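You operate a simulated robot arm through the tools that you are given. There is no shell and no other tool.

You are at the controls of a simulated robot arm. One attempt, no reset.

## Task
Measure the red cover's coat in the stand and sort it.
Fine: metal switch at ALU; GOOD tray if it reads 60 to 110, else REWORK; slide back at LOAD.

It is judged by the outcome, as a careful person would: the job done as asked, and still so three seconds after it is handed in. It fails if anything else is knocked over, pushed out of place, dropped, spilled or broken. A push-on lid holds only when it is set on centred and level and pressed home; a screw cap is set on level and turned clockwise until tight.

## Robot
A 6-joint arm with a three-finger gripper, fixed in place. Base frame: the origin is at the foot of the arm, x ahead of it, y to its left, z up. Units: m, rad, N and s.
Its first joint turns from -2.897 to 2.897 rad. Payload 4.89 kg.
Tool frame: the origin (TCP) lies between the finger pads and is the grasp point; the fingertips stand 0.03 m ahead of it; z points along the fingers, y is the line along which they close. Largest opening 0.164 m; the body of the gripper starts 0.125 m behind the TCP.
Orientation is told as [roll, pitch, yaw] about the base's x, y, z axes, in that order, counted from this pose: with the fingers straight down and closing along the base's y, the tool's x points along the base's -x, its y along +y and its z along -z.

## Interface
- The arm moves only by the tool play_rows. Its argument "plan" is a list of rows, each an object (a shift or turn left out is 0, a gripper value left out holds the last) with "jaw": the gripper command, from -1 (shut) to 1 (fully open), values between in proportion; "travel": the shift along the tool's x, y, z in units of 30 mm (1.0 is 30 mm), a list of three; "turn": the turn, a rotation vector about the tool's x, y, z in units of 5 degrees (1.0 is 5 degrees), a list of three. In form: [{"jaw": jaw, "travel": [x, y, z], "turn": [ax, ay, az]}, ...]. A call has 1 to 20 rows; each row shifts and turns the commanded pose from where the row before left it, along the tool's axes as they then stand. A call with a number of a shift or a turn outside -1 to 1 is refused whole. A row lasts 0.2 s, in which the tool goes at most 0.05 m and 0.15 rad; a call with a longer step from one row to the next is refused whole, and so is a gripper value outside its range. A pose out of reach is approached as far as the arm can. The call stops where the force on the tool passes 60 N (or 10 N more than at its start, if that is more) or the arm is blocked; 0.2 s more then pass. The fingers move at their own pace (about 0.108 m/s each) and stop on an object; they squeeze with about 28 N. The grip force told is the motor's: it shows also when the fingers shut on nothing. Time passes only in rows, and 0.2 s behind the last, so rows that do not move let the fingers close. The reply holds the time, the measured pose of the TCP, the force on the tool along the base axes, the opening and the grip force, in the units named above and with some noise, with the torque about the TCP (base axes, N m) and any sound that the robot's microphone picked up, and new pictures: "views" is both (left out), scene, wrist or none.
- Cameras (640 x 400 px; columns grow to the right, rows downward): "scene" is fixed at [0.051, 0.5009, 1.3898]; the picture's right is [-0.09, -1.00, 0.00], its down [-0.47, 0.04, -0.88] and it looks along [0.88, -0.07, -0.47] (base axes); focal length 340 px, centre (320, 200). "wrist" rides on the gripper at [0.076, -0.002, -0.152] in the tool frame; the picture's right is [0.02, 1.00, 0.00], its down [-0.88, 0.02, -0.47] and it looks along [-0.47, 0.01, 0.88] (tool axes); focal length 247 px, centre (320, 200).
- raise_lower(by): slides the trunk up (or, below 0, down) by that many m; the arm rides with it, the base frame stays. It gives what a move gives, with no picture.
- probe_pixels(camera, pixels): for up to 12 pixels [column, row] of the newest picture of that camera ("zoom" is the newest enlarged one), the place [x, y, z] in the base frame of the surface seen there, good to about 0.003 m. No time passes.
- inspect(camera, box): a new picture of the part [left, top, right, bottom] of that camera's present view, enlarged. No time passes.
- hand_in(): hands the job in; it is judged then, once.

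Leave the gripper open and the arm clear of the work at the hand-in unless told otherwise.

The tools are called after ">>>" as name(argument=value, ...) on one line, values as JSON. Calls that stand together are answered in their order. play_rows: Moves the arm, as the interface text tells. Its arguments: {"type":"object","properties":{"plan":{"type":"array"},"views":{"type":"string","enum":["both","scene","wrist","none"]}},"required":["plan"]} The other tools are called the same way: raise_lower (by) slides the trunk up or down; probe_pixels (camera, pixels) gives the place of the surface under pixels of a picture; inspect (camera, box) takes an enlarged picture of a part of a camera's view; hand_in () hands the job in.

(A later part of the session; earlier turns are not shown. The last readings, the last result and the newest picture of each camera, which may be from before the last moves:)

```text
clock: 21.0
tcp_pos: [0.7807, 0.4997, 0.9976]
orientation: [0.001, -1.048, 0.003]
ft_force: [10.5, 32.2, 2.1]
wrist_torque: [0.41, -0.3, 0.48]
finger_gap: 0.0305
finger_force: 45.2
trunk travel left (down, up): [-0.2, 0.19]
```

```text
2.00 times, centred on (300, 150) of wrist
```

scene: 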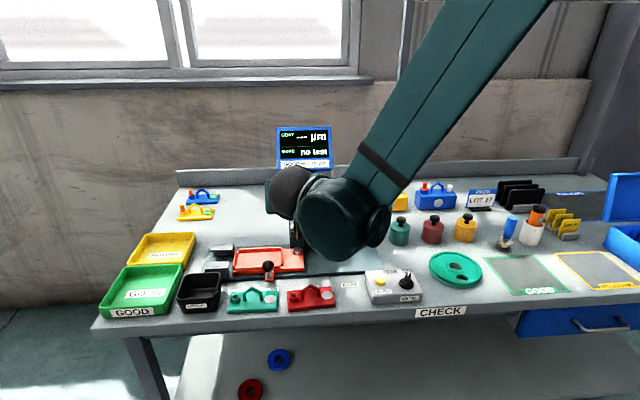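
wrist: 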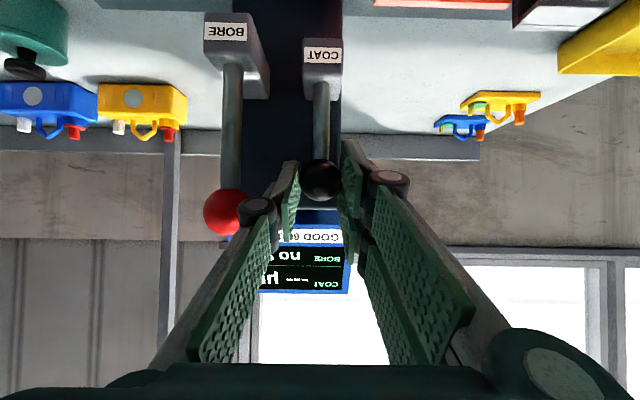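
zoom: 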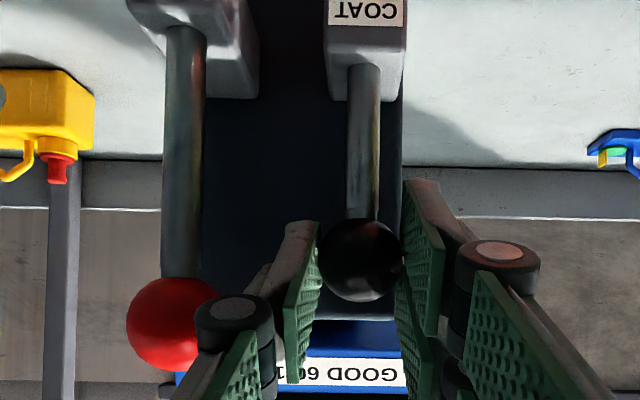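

The grip is on (30 mm). There is some side force because I'm about 2 mm off in y, so I'll relieve that and start pulling the lever toward the robot in small steps.

>>> play_rows(plan=[{"travel": [0, 0.07, 0]}, {"travel": [0.083, 0, -0.144]}, {"travel": [0.083, 0, -0.144]}, {}], views="wrist")

```text
clock: 22.0
tcp_pos: [0.7728, 0.4997, 0.9975]
orientation: [0.0, -1.047, 0.001]
ft_force: [37.3, 13.6, 1.8]
wrist_torque: [0.07, -0.47, 0.22]
finger_gap: 0.0309
finger_force: 44.9
trunk travel left (down, up): [-0.2, 0.19]
```

wrist: 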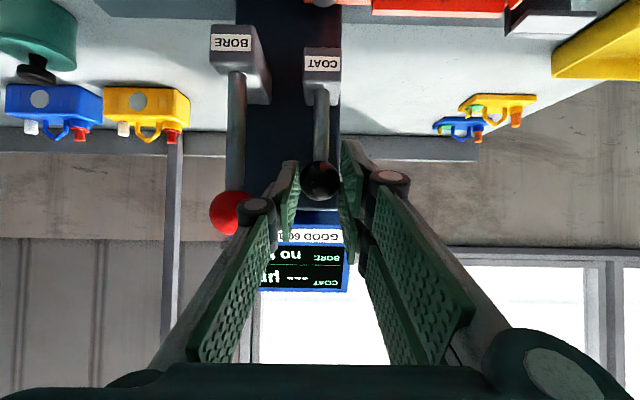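

Pulling 8 mm met 37 N of resistance, so I want to know whether the ball moved or slipped. I'll probe the ball, rod and block now.

>>> probe_pixels(camera="wrist", pixels=[[320, 180], [320, 175], [321, 150], [321, 130], [321, 112], [322, 65], [230, 44], [228, 210], [236, 150], [236, 100]])

>>> inspect(camera="wrist", box=[250, 30, 390, 210])

```text
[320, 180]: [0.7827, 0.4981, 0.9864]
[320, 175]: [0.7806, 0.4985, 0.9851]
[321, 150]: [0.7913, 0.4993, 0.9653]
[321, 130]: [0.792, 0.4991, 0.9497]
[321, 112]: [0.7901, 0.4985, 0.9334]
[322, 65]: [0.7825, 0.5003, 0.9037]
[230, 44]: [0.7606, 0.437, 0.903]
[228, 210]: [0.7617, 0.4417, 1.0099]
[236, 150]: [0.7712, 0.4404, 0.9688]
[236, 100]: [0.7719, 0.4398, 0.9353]
```

```text
2.22 times, centred on (320, 120) of wrist
```

zoom: 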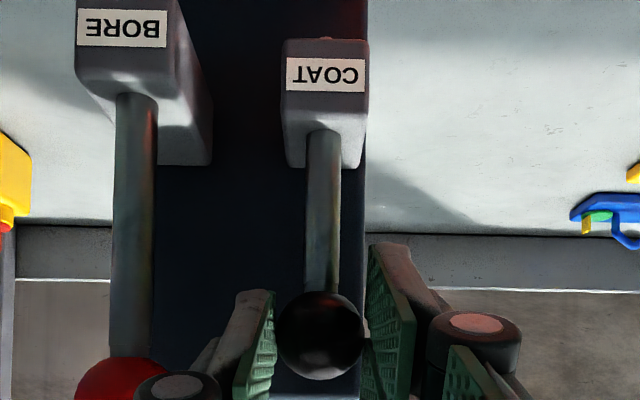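

The ball did not move (still x≈0.783); the pads slipped. The blocks look like sliding heads on the column, with a reddish probe tip under the COAT block, so the handle must go straight down. I'll open slightly, move back onto the ball and re-grip.

>>> play_rows(plan=[{"jaw": -0.51}, {"jaw": -0.51}, {"travel": [-0.083, 0, 0.144]}, {"travel": [-0.083, 0, 0.144]}, {}, {"jaw": -1}, {"jaw": -1}, {"jaw": -1}], views="wrist")

```text
clock: 23.8
tcp_pos: [0.7807, 0.4994, 1.0008]
orientation: [-0.002, -1.047, -0.002]
ft_force: [-1.3, -7.9, -1.4]
wrist_torque: [-0.06, 0.04, -0.1]
finger_gap: 0.0299
finger_force: 44.8
trunk travel left (down, up): [-0.2, 0.19]
```

wrist: 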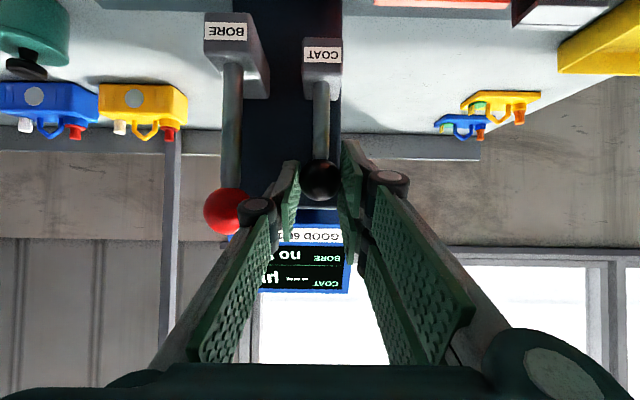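

The grip is well centred with low forces. I'll try 10 mm straight down.

>>> play_rows(plan=[{"travel": [0.144, 0, 0.083]}, {"travel": [0.144, 0, 0.083]}, {}], views="both")

>>> probe_pixels(camera="wrist", pixels=[[320, 180], [321, 150], [321, 112], [321, 65], [230, 44], [228, 205]])

```text
clock: 24.6
tcp_pos: [0.7803, 0.5, 0.9896]
orientation: [-0.002, -1.047, -0.001]
ft_force: [4.2, -6.3, 1.0]
wrist_torque: [-0.04, -0.22, -0.07]
finger_gap: 0.0302
finger_force: 45.0
trunk travel left (down, up): [-0.2, 0.19]
```

scene: 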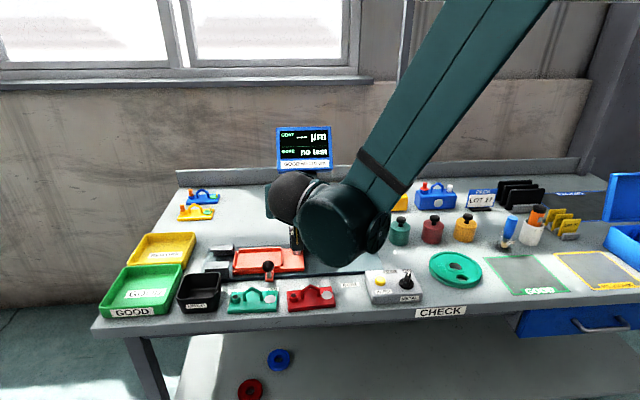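
wrist: 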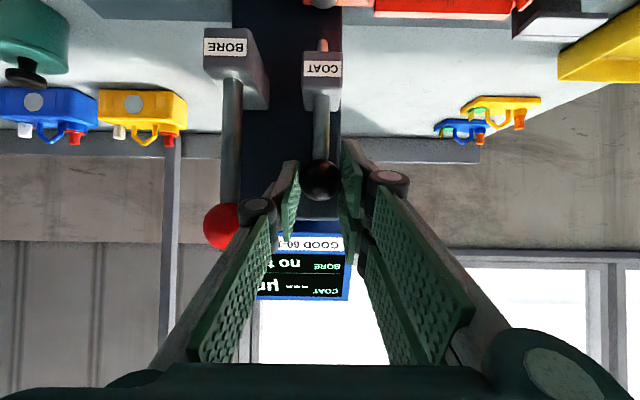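

```text
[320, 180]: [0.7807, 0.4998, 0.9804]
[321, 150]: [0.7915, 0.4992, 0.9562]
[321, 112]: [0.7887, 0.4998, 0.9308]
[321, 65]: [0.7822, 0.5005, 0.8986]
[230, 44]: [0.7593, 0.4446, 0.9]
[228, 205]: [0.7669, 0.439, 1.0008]
```

The COAT head slides down with almost no force and a copper probe shows beneath it. I'll continue down in small steps toward the reference disc, watching the force and display.

>>> play_rows(plan=[{"travel": [0.144, 0, 0.083]}, {"travel": [0.144, 0, 0.083]}, {"travel": [0.144, 0, 0.083]}, {}], views="both")

>>> inspect(camera="scene", box=[265, 120, 345, 180])

>>> inspect(camera="wrist", box=[250, 0, 390, 120])

```text
clock: 25.6
tcp_pos: [0.78, 0.4984, 0.9736]
orientation: [-0.001, -1.049, -0.003]
ft_force: [-12.3, -13.7, 2.9]
wrist_torque: [-0.2, 0.21, -0.28]
finger_gap: 0.0301
finger_force: 44.4
trunk travel left (down, up): [-0.2, 0.19]
```

scene: 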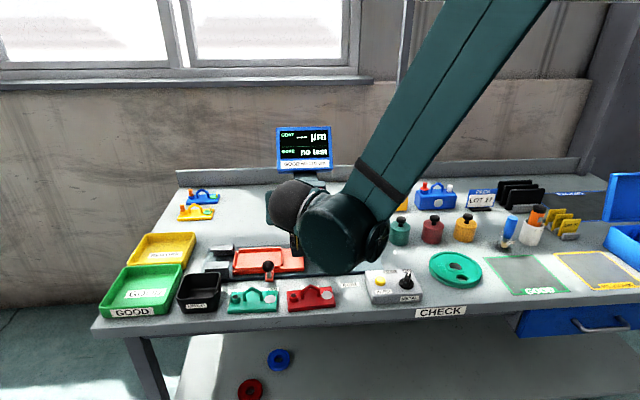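
wrist: 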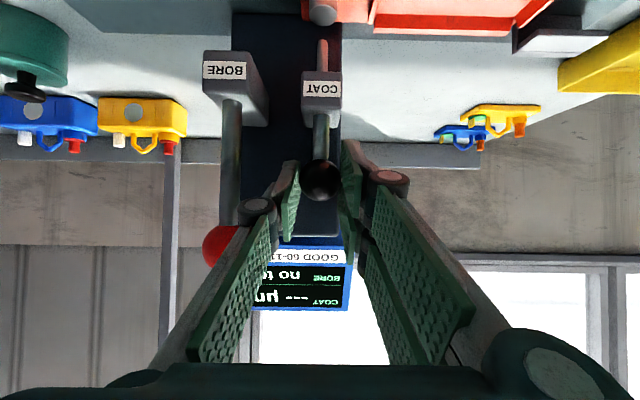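

```text
6.67 times, centred on (305, 150) of scene
```

zoom: 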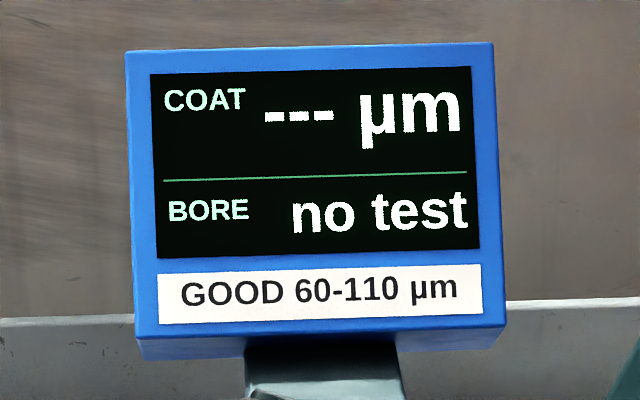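

```text
3.33 times, centred on (320, 60) of wrist
```

zoom: 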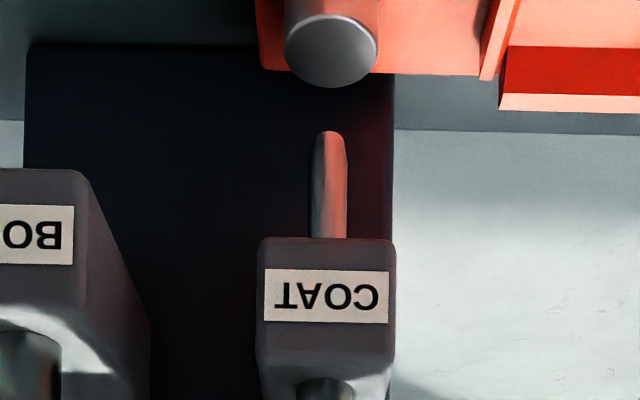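

The probe is lined up over the reference disc. I'll check how far the tip still is and then keep going down.

>>> probe_pixels(camera="wrist", pixels=[[323, 42], [323, 55], [322, 66], [321, 85], [322, 12], [320, 20], [320, 185]])

>>> play_rows(plan=[{"travel": [0.1, 0, 0.058]}, {"travel": [0.1, 0, 0.058]}, {"travel": [0.1, 0, 0.058]}, {}], views="wrist")

>>> inspect(camera="scene", box=[265, 120, 345, 180])

>>> inspect(camera="wrist", box=[250, 0, 390, 120])

```text
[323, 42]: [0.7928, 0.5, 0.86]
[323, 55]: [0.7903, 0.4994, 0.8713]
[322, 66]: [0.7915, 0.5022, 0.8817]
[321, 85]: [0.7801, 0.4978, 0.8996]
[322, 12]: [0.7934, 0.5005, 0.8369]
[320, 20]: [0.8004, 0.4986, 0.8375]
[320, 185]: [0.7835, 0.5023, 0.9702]
```

```text
clock: 26.6
tcp_pos: [0.7812, 0.5001, 0.9644]
orientation: [0.001, -1.046, -0.001]
ft_force: [-19.8, -19.5, 3.3]
wrist_torque: [-0.28, 0.28, -0.35]
finger_gap: 0.0301
finger_force: 44.9
trunk travel left (down, up): [-0.2, 0.19]
```

wrist: 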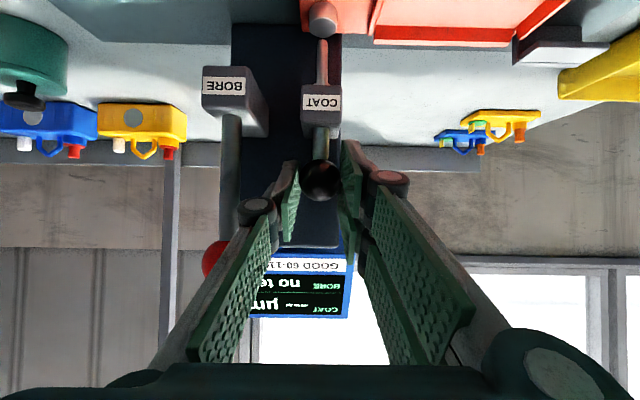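

```text
6.67 times, centred on (305, 150) of scene
```

zoom: 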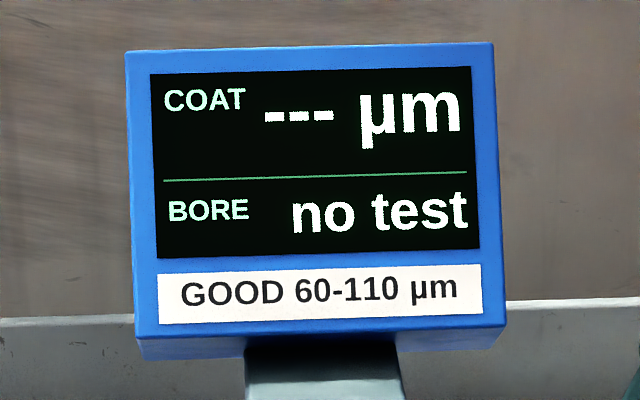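

```text
3.33 times, centred on (320, 60) of wrist
```

zoom: 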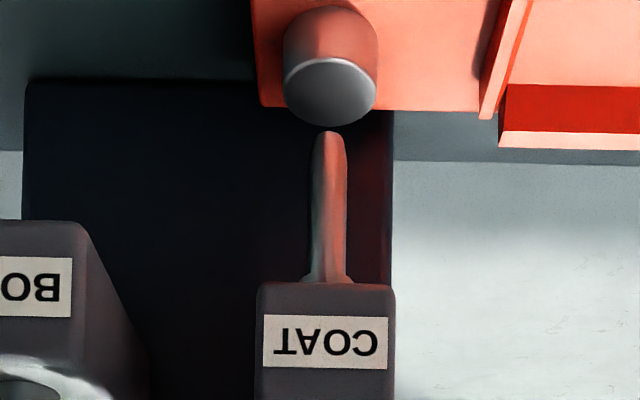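

There is a small side load from the rail, so I'll correct about 1 mm in x and y while going down another 9 mm.

>>> play_rows(plan=[{"travel": [0.12, -0.033, 0.03]}, {"travel": [0.1, -0.0, 0.058]}, {"travel": [0.06, 0, 0.035]}, {}], views="wrist")

>>> inspect(camera="scene", box=[265, 120, 345, 180])

>>> inspect(camera="wrist", box=[250, 0, 390, 120])

```text
clock: 27.6
tcp_pos: [0.7811, 0.5001, 0.9558]
orientation: [0.0, -1.047, 0.001]
ft_force: [18.8, 6.7, 7.5]
wrist_torque: [0.27, -0.6, 0.12]
finger_gap: 0.0302
finger_force: 45.1
trunk travel left (down, up): [-0.2, 0.19]
```

wrist: 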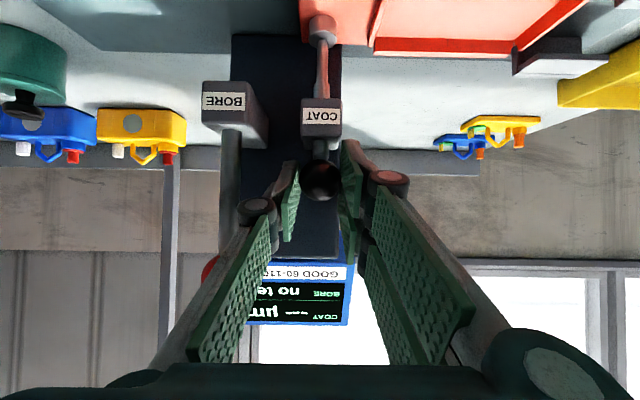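

```text
6.67 times, centred on (305, 150) of scene
```

zoom: 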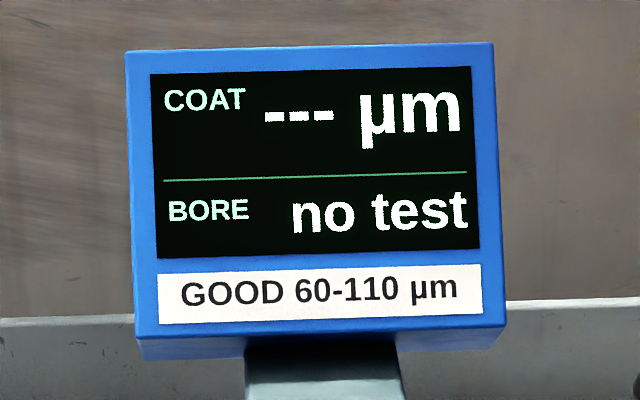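

```text
3.33 times, centred on (320, 60) of wrist
```

zoom: 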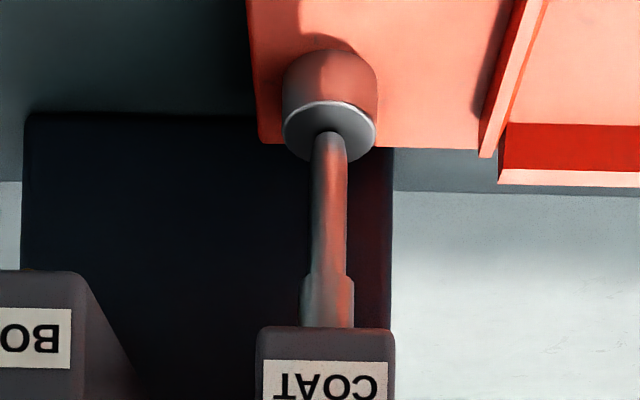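

The probe now appears to touch the disc. I'll read the display through the wrist camera too.

>>> inspect(camera="wrist", box=[240, 250, 360, 330])

>>> probe_pixels(camera="wrist", pixels=[[322, 45], [322, 60], [322, 30], [321, 40], [320, 110], [320, 180]])

```text
5.00 times, centred on (300, 290) of wrist
```

zoom: 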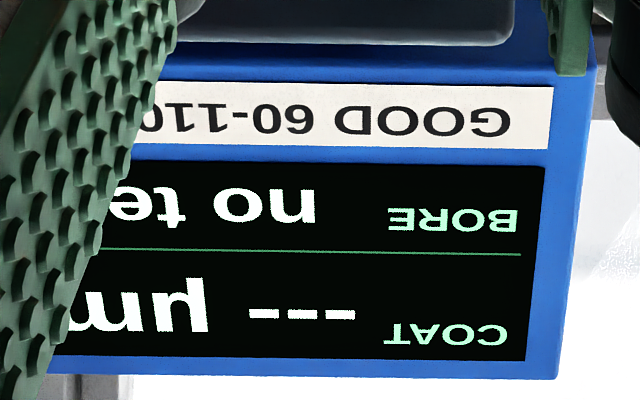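

```text
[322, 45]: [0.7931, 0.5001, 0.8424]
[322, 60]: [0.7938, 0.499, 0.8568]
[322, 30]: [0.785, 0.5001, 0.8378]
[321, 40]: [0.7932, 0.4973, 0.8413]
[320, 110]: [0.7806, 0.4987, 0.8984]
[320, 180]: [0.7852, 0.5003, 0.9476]
```

The tip is at z≈0.841 and the disc top at 0.838, so there are about 3–4 mm to go.

>>> play_rows(plan=[{"travel": [0.05, 0.006, 0.047]}, {"travel": [0.058, 0, 0.033]}, {}], views="wrist")

>>> inspect(camera="scene", box=[265, 120, 345, 180])

>>> inspect(camera="wrist", box=[250, 0, 390, 120])

```text
clock: 28.4
tcp_pos: [0.781, 0.4995, 0.9527]
orientation: [0.002, -1.05, -0.001]
ft_force: [8.1, 14.6, 33.8]
wrist_torque: [1.11, -0.68, 0.02]
finger_gap: 0.0302
finger_force: 45.2
trunk travel left (down, up): [-0.2, 0.19]
```

wrist: 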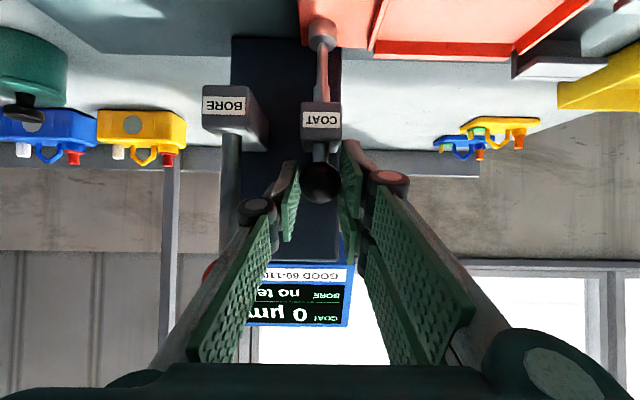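

```text
6.67 times, centred on (305, 150) of scene
```

zoom: 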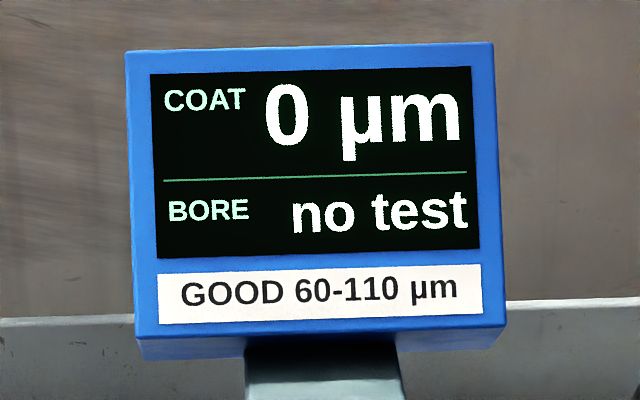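

```text
3.33 times, centred on (320, 60) of wrist
```

zoom: 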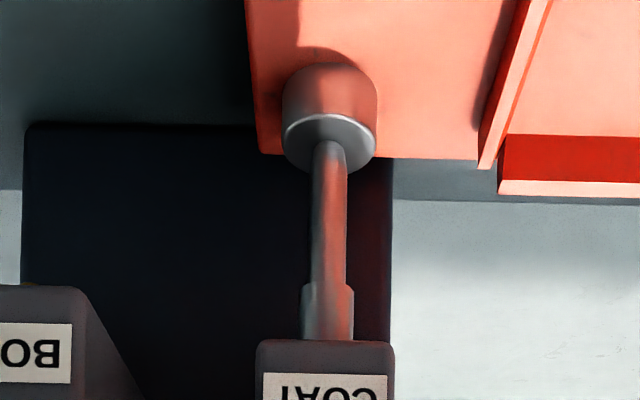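

The reference disc reads 0 µm at ALU, so the zero is good and the ZERO button isn't needed. I'll raise the COAT head back to the top.

>>> play_rows(plan=[{"travel": [-0.144, 0, -0.083]}, {"travel": [-0.144, 0, -0.083]}, {"travel": [-0.144, 0, -0.083]}, {"travel": [-0.144, 0, -0.083]}, {"travel": [-0.144, 0, -0.083]}, {"travel": [-0.144, 0, -0.083]}, {"travel": [-0.144, 0, -0.083]}, {"travel": [-0.144, 0, -0.083]}, {"travel": [-0.144, 0, -0.083]}, {}], views="wrist")

```text
clock: 30.6
tcp_pos: [0.7797, 0.5005, 0.9958]
orientation: [0.002, -1.048, 0.0]
ft_force: [6.2, 16.1, 0.7]
wrist_torque: [0.16, 0.05, 0.24]
finger_gap: 0.0301
finger_force: 44.7
trunk travel left (down, up): [-0.2, 0.19]
```

wrist: 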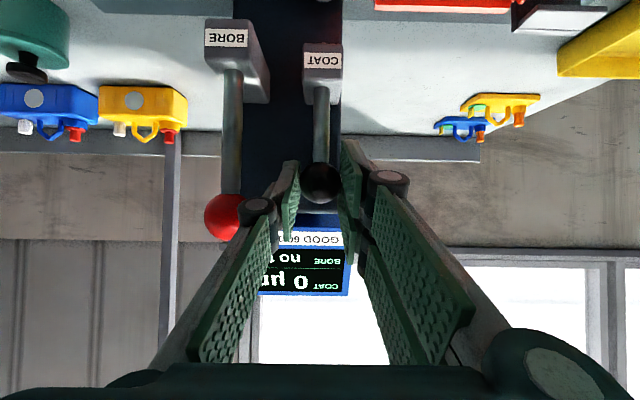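

The display holds the last reading (0). I'll lift the last 4 mm to the top, release the ball, and back straight out along the fingers.

>>> play_rows(plan=[{"travel": [-0.1, 0, -0.058]}, {}, {"jaw": -0.51}, {"jaw": -0.51}, {"travel": [0, 0, -0.7]}, {"travel": [0, 0, -0.7]}, {"travel": [0, 0, -0.7]}, {"travel": [0, 0, -0.7]}, {"travel": [0, 0, -0.7]}, {"travel": [0, 0, -0.7]}, {}], views="both")

>>> inspect(camera="wrist", box=[230, 20, 430, 220])

```text
clock: 33.0
tcp_pos: [0.6719, 0.4981, 1.0611]
orientation: [0.001, -1.047, -0.003]
ft_force: [0.6, -0.2, 0.3]
wrist_torque: [0.0, 0.02, 0.06]
finger_gap: 0.0404
finger_force: 0.1
trunk travel left (down, up): [-0.2, 0.19]
```

scene: 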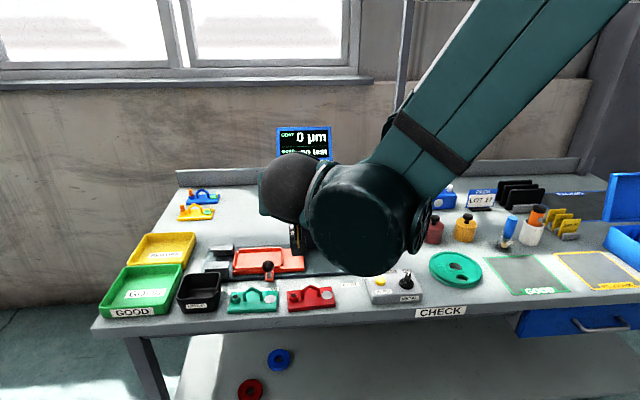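
wrist: 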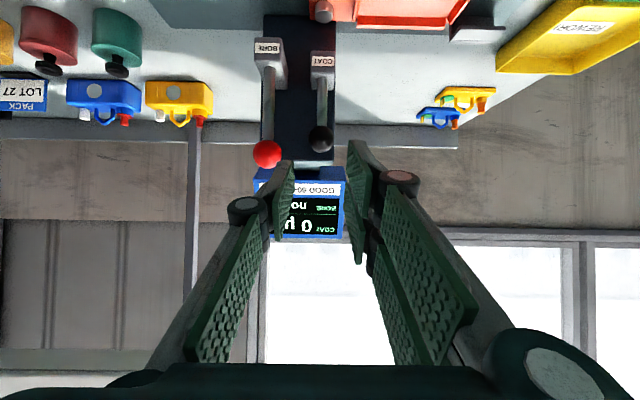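

```text
2.00 times, centred on (330, 120) of wrist
```

zoom: 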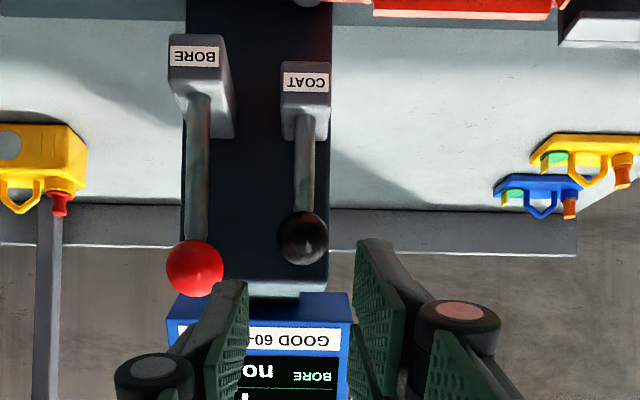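

The COAT head stays up and is clear. Now I'll bring the tool back to vertical before going to the red cover.

>>> play_rows(plan=[{"turn": [0, 1, 0]}, {"turn": [0, 1, 0]}, {"turn": [0, 1, 0]}, {"turn": [0, 1, 0]}, {"turn": [0, 1, 0]}, {"turn": [0, 1, 0]}, {"turn": [0, 1, 0]}, {"turn": [0, 1, 0]}, {"turn": [0, 1, 0]}, {"turn": [0, 1, 0]}, {"turn": [0, 1, 0]}, {"turn": [0, 1, 0]}, {}])

>>> inspect(camera="wrist", box=[270, 90, 400, 170])

```text
clock: 35.8
tcp_pos: [0.6708, 0.4997, 1.0628]
orientation: [0.001, 0.002, 0.0]
ft_force: [-0.4, 0.5, -1.1]
wrist_torque: [-0.04, 0.05, 0.0]
finger_gap: 0.0401
finger_force: 0.0
trunk travel left (down, up): [-0.2, 0.19]
```

scene: 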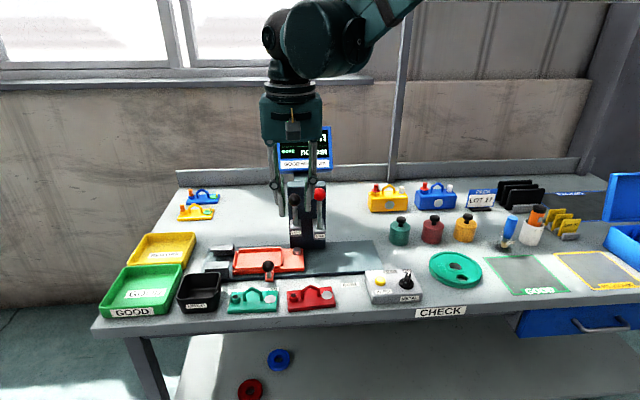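
wrist: 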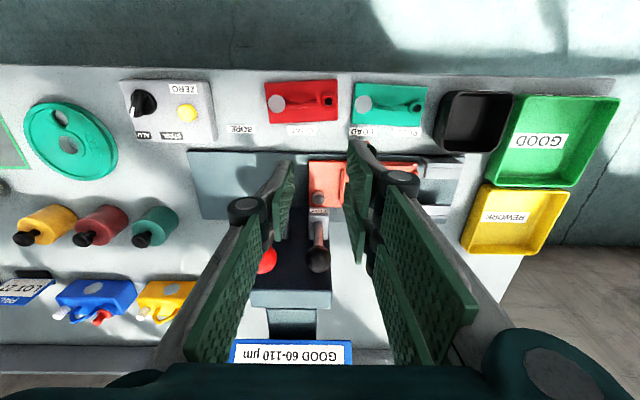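

```text
4.92 times, centred on (335, 130) of wrist
```

zoom: 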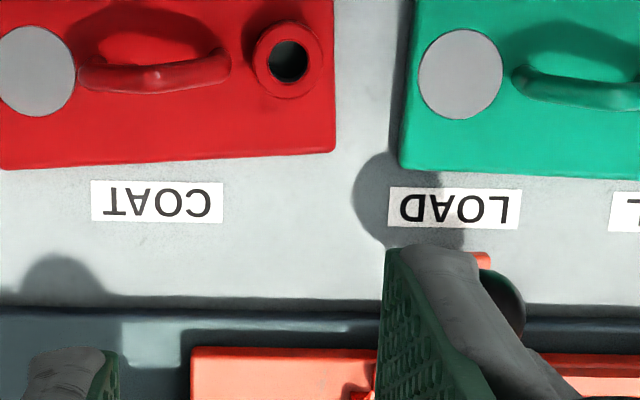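

From above I can see the cover's handle, bore boss and grey pad clearly. I'll probe them and the COAT and LOAD labels.

>>> inspect(camera="wrist", box=[255, 70, 355, 132])

>>> probe_pixels(camera="zoom", pixels=[[155, 210], [240, 222], [340, 200], [100, 120], [535, 80], [545, 320], [75, 330], [150, 200], [460, 190], [60, 70], [300, 220], [200, 215]])

>>> probe_pixels(camera="wrist", pixels=[[302, 130], [366, 132], [240, 129], [300, 95], [296, 106], [315, 103]])

```text
6.40 times, centred on (305, 101) of wrist
```

zoom: 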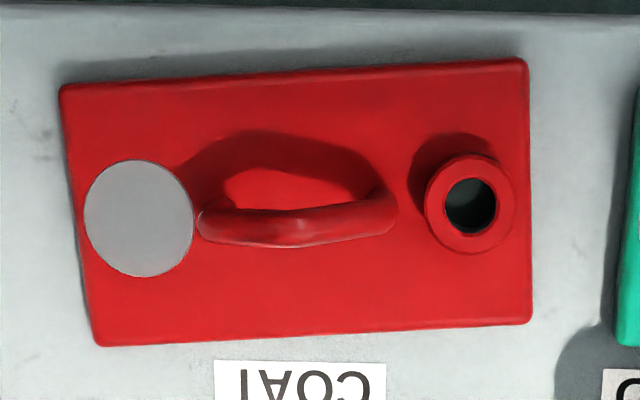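

```text
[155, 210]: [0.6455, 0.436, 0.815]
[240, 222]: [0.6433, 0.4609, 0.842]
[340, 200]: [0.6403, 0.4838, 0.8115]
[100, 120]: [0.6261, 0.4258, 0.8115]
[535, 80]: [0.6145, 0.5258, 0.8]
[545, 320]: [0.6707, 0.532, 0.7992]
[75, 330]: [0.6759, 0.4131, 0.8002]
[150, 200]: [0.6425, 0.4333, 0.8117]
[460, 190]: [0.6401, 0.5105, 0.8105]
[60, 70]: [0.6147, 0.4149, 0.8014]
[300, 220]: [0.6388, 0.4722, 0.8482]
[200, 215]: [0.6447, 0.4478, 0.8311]
```

```text
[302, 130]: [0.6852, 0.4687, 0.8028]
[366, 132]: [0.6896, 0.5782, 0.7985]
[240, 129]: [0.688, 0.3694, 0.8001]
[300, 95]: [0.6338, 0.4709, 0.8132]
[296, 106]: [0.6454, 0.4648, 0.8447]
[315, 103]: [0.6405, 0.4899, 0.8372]
```

The cover sits rotated about 3°. I'll measure its corners and the nest's inner walls accurately.

>>> probe_pixels(camera="zoom", pixels=[[72, 97], [515, 70], [520, 315], [106, 336], [295, 80], [310, 325], [215, 225], [385, 215], [138, 218], [470, 165], [470, 245], [430, 205]])

>>> probe_pixels(camera="scene", pixels=[[250, 246], [250, 248], [250, 250], [250, 252], [250, 254], [250, 260], [250, 265], [250, 267], [250, 269], [250, 271], [250, 273], [250, 275]])

>>> probe_pixels(camera="scene", pixels=[[230, 260], [232, 260], [234, 260], [236, 260], [238, 260], [278, 258], [280, 258], [282, 258], [284, 258], [286, 258], [297, 245], [297, 251]])

```text
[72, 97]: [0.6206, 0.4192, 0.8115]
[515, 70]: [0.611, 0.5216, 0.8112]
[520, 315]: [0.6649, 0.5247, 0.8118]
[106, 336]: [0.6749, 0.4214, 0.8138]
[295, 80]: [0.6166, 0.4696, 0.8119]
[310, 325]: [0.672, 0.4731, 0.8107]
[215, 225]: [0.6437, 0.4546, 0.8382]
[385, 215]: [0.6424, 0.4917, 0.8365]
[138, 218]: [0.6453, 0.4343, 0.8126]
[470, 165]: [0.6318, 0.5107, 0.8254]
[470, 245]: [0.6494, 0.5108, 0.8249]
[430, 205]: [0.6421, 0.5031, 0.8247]
```

```text
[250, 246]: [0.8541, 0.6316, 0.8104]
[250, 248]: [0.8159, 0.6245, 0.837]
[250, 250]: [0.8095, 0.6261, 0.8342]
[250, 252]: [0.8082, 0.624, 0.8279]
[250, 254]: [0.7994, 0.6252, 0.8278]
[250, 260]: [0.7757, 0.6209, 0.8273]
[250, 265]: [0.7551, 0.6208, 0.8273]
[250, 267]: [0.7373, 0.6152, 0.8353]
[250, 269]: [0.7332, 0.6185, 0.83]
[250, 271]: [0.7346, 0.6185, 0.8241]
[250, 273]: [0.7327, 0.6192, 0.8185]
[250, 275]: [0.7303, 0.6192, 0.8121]
```

```text
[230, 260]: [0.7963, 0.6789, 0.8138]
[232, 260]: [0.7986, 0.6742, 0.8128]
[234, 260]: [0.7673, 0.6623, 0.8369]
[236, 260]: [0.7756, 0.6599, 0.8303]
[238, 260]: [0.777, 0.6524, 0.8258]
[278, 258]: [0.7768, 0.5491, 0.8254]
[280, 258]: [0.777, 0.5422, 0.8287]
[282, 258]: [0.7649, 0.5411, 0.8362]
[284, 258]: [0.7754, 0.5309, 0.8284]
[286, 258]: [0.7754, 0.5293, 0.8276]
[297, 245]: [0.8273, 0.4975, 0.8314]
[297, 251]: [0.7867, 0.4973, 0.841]
```

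The nest's inner space is about x 0.74–0.809, y 0.545–0.659, so its centre is near (0.775, 0.602). The cover's centre is near (0.643, 0.472), turned about 4–5°. The COAT probe at x≈0.797 will land on the painted flat behind the handle when the slide is at COAT. Next I turn the tool by about −86° so the fingers straddle the handle front to back.

>>> play_rows(plan=[{"turn": [0, 0, 1]}, {"turn": [0, 0, 1]}, {"turn": [0, 0, 1]}, {"turn": [0, 0, 1]}, {"turn": [0, 0, 1]}, {"turn": [0, 0, 1]}, {"turn": [0, 0, 1]}, {"turn": [0, 0, 1]}, {"turn": [0, 0, 1]}, {"turn": [0, 0, 1]}, {"turn": [0, 0, 1]}, {"turn": [0, 0, 1]}, {"turn": [0, 0, 1]}, {"turn": [0, 0, 1]}, {"turn": [0, 0, 1]}, {"turn": [0, 0, 1]}, {"turn": [0, 0, 1]}, {"turn": [0, 0, 0.2]}, {}])

```text
clock: 39.8
tcp_pos: [0.6719, 0.499, 1.0619]
orientation: [0.0, -0.001, -1.503]
ft_force: [-0.8, 0.2, -0.5]
wrist_torque: [-0.01, -0.02, 0.01]
finger_gap: 0.04
finger_force: 0.1
trunk travel left (down, up): [-0.2, 0.19]
```

scene: 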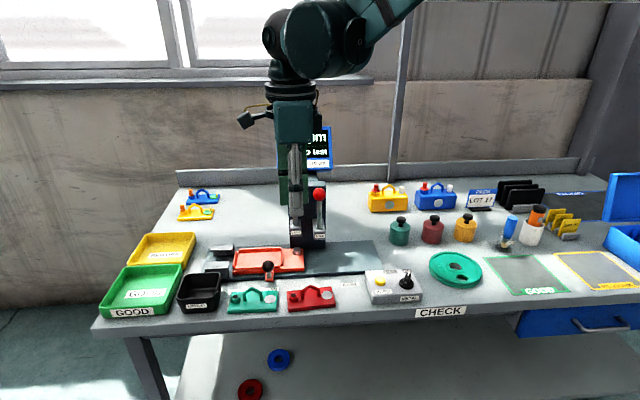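
wrist: 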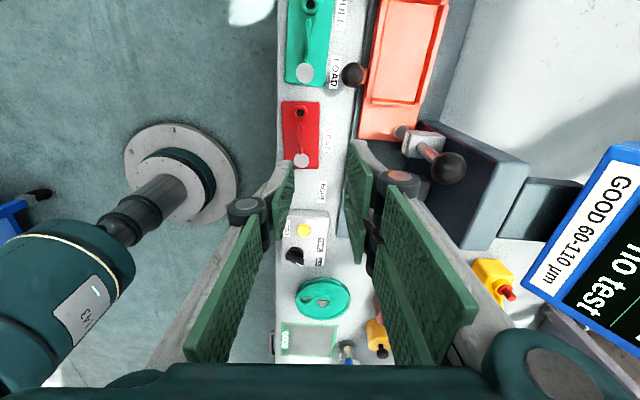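

The turn was fine (yaw −1.503). I'll move over the handle centre (0.642, 0.471) and come down to z≈0.92 to check alignment.

>>> play_rows(plan=[{"travel": [-0.144, -0.177, 0.789]}, {"travel": [-0.144, -0.177, 0.789]}, {"travel": [-0.144, -0.177, 0.789]}, {"travel": [-0.144, -0.177, 0.789]}, {"travel": [-0.144, -0.177, 0.789]}, {"travel": [-0.144, -0.177, 0.789]}, {}])

>>> inspect(camera="wrist", box=[250, 70, 400, 220])

```text
clock: 41.4
tcp_pos: [0.6412, 0.4701, 0.9209]
orientation: [0.001, 0.0, -1.501]
ft_force: [0.0, -0.7, 0.0]
wrist_torque: [-0.05, 0.01, 0.03]
finger_gap: 0.0405
finger_force: 0.1
trunk travel left (down, up): [-0.2, 0.19]
```

scene: 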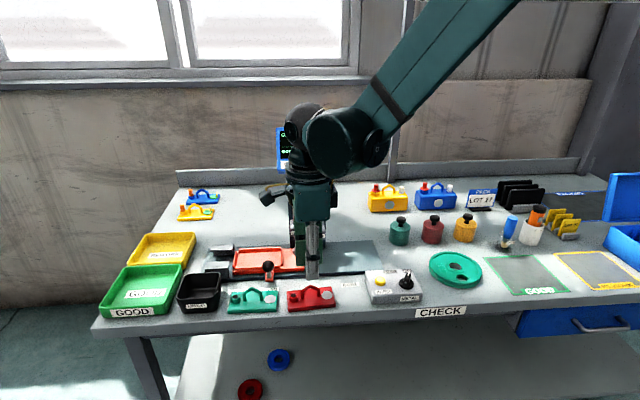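
wrist: 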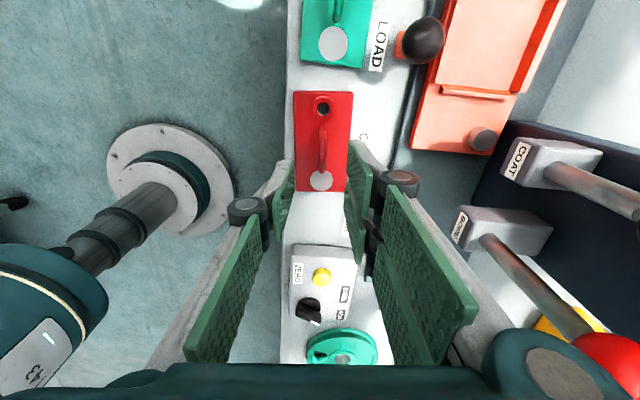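

```text
2.67 times, centred on (325, 145) of wrist
```

zoom: 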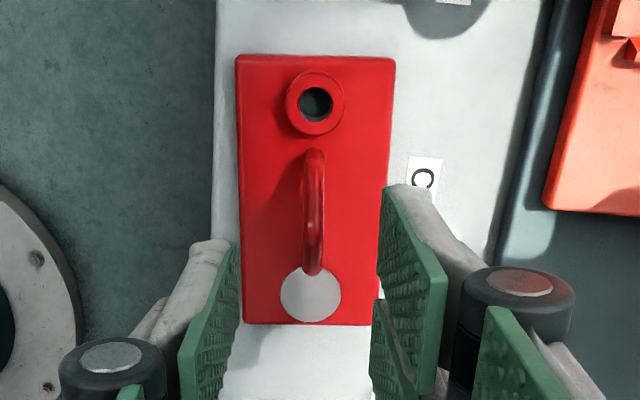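

The handle is centred between the fingers and parallel to them. I'll descend 71 mm, so the fingertips stay about 8 mm above the plate, and close on the handle.

>>> play_rows(plan=[{"travel": [0, 0, 0.6]}, {"travel": [0, 0, 0.6]}, {"travel": [0, 0, 0.6]}, {"travel": [0, 0, 0.56]}, {}, {"jaw": -0.8}, {"jaw": -1}, {"jaw": -1}, {"jaw": -1}])

>>> inspect(camera="wrist", box=[250, 90, 400, 240])

```text
clock: 43.4
tcp_pos: [0.6407, 0.4704, 0.8523]
orientation: [0.0, -0.001, -1.5]
ft_force: [1.9, -0.1, 4.1]
wrist_torque: [-0.04, -0.35, 0.0]
finger_gap: 0.007
finger_force: 27.5
trunk travel left (down, up): [-0.2, 0.19]
```

scene: 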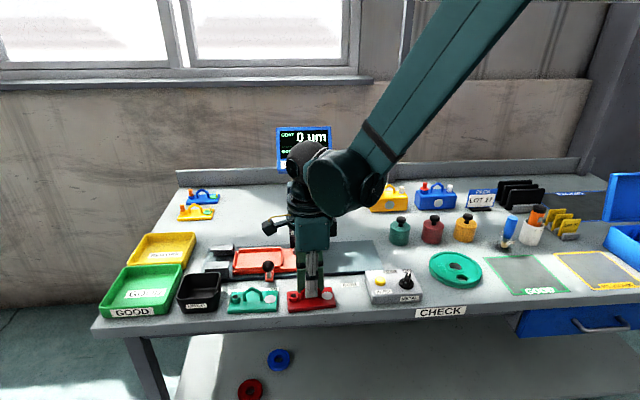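
wrist: 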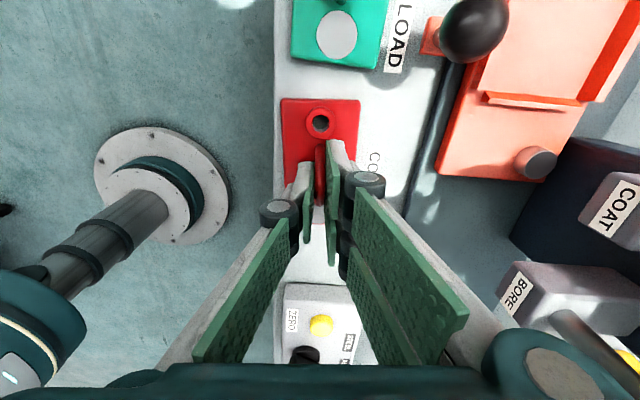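

```text
2.67 times, centred on (325, 165) of wrist
```

zoom: 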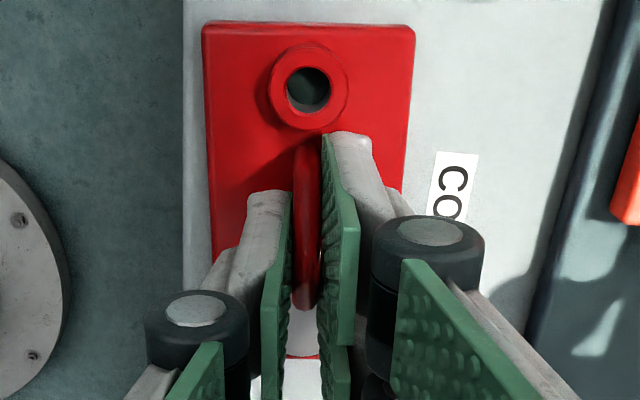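

The fingers closed on the 7 mm handle bar. I'll lift 30 mm and check that the cover comes up level.

>>> play_rows(plan=[{}, {"travel": [0, 0, -0.5]}, {"travel": [0, 0, -0.5]}, {}])

>>> inspect(camera="wrist", box=[250, 90, 400, 240])

>>> inspect(camera="scene", box=[260, 240, 360, 320])

```text
clock: 44.4
tcp_pos: [0.6397, 0.4703, 0.8796]
orientation: [0.0, -0.002, -1.499]
ft_force: [-0.8, -0.2, -2.5]
wrist_torque: [0.02, -0.02, -0.01]
finger_gap: 0.0071
finger_force: 28.3
trunk travel left (down, up): [-0.2, 0.19]
```

scene: 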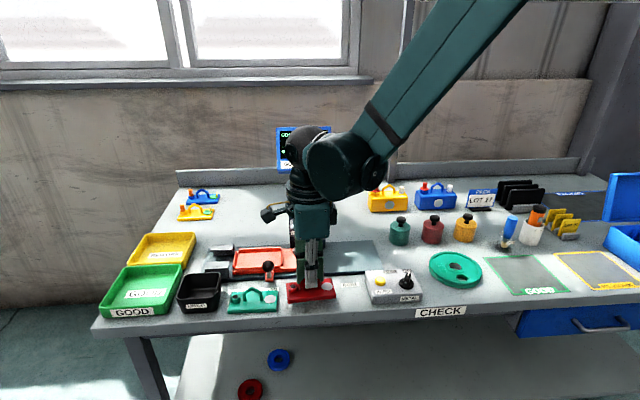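
wrist: 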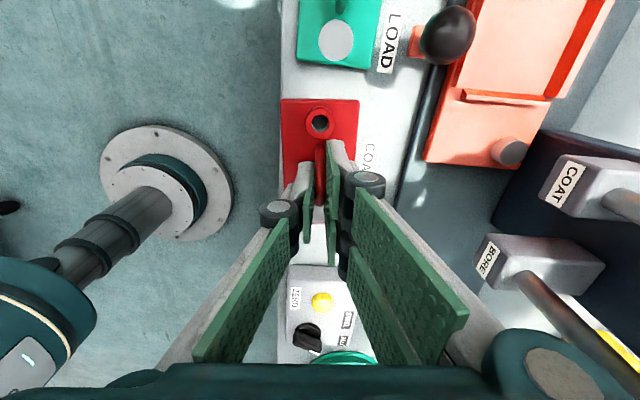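

```text
2.67 times, centred on (325, 165) of wrist
```

zoom: 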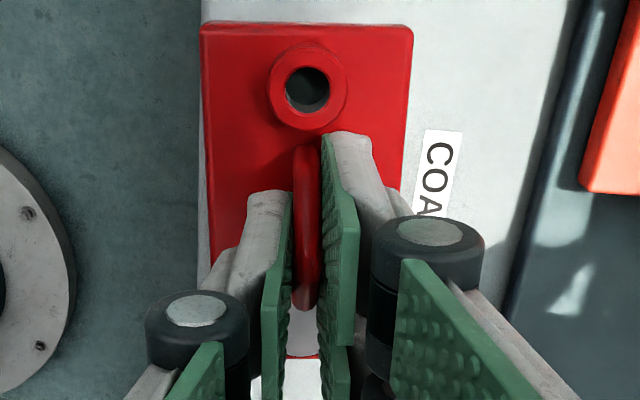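

```text
5.00 times, centred on (310, 280) of scene
```

zoom: 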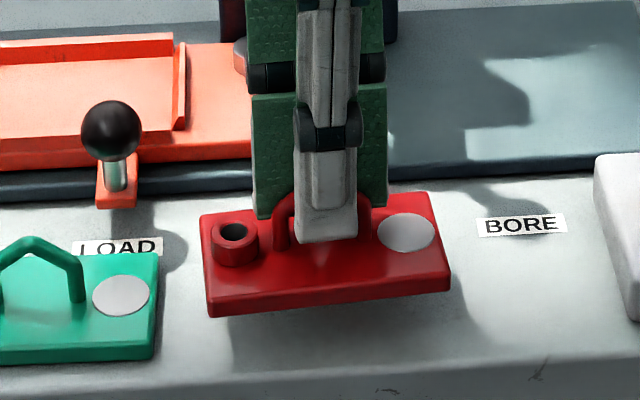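

The cover is up and hangs level. I'll lift to z≈0.98, square the tool to −90°, and move left so that I can survey the nest.

>>> play_rows(plan=[{"travel": [0, 0, -0.83]}, {"travel": [0, 0, -0.83]}, {"travel": [0, 0, -0.83]}, {"travel": [0, 0, -0.83]}, {"turn": [0, 0, 0.405]}, {"turn": [0, 0, 0.405]}, {"travel": [0.87, 0, 0]}, {"travel": [0.87, 0, 0]}, {"travel": [0.87, 0, 0]}, {"travel": [0.87, 0, 0]}, {"travel": [0.87, 0, 0]}, {}])

>>> inspect(camera="wrist", box=[250, 60, 560, 260])

>>> inspect(camera="scene", box=[210, 220, 330, 310])

```text
clock: 47.0
tcp_pos: [0.6413, 0.6027, 0.9777]
orientation: [-0.002, 0.001, -1.572]
ft_force: [0.8, -0.6, -2.2]
wrist_torque: [-0.04, 0.02, 0.01]
finger_gap: 0.007
finger_force: 27.5
trunk travel left (down, up): [-0.2, 0.19]
```

scene: 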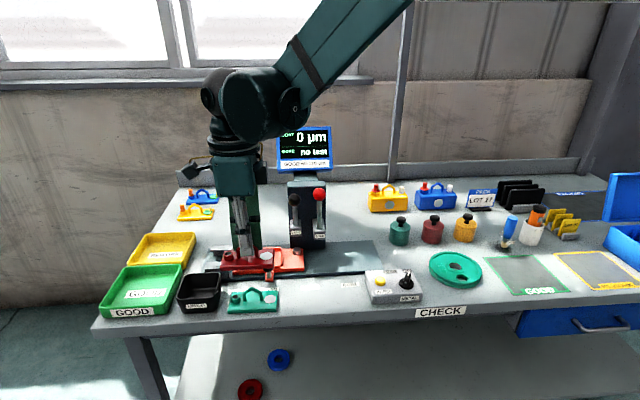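
wrist: 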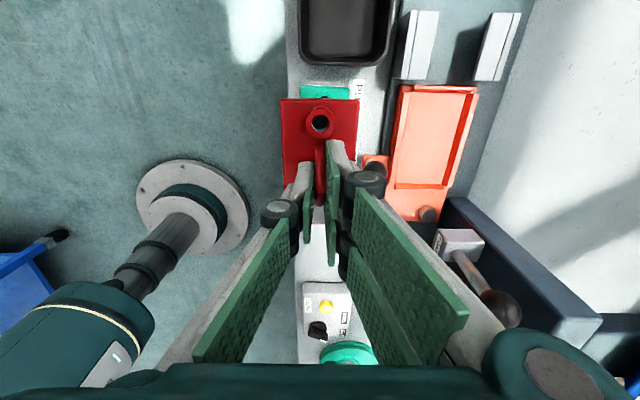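

```text
2.00 times, centred on (405, 160) of wrist
```

zoom: 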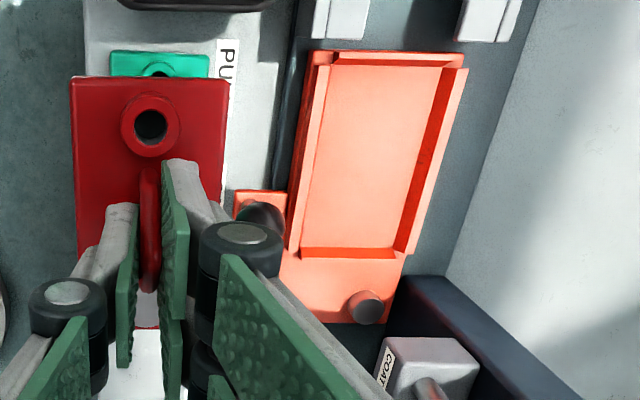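

```text
4.44 times, centred on (270, 265) of scene
```

zoom: 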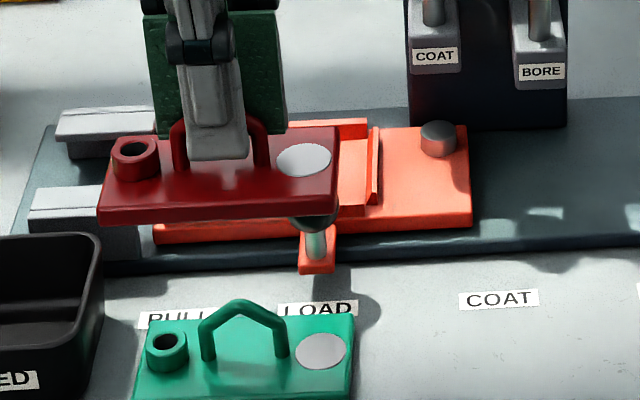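

I'll zoom on the nest and probe its inner corners and wall tops.

>>> inspect(camera="wrist", box=[380, 70, 500, 220])

```text
2.67 times, centred on (440, 145) of wrist
```

zoom: 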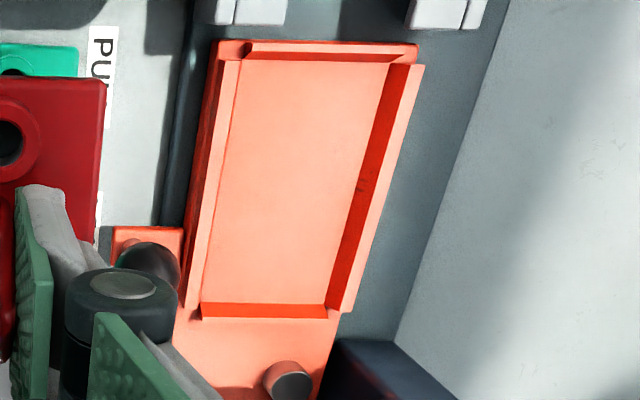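

>>> probe_pixels(camera="zoom", pixels=[[245, 68], [380, 68], [318, 298], [208, 298], [218, 180], [345, 180], [300, 66], [270, 298], [227, 180], [365, 180], [270, 312], [300, 50]])

>>> probe_pixels(camera="zoom", pixels=[[208, 180], [222, 180], [340, 180], [350, 180], [375, 180], [384, 180], [300, 60], [300, 56], [300, 46], [270, 304], [270, 316], [210, 100]])

>>> probe_pixels(camera="wrist", pixels=[[285, 102], [355, 102], [285, 130], [355, 130], [320, 112], [320, 124], [308, 122], [332, 122]])

```text
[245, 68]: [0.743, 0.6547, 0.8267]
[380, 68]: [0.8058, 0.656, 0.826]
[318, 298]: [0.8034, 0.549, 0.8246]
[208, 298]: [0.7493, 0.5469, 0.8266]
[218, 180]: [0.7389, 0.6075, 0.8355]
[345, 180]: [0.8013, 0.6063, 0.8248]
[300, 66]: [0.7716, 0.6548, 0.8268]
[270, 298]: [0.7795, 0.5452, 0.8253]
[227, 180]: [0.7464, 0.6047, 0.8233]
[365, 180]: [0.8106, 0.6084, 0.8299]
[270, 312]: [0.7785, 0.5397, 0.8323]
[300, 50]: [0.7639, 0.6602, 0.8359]
```

```text
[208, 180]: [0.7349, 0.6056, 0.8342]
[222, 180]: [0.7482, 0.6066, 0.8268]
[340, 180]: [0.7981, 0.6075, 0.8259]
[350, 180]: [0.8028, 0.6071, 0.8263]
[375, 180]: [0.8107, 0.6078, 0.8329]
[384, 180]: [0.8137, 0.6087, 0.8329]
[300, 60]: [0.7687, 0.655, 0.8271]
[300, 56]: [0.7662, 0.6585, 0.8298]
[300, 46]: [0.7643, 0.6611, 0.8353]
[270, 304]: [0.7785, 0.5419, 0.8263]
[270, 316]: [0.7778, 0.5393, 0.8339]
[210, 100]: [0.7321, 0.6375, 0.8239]
```

```text
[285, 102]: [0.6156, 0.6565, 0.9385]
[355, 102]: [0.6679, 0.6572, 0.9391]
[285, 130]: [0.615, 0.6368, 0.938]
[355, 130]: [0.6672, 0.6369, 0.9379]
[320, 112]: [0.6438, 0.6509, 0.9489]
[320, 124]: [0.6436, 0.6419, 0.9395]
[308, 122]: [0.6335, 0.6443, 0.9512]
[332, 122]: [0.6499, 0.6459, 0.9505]
```

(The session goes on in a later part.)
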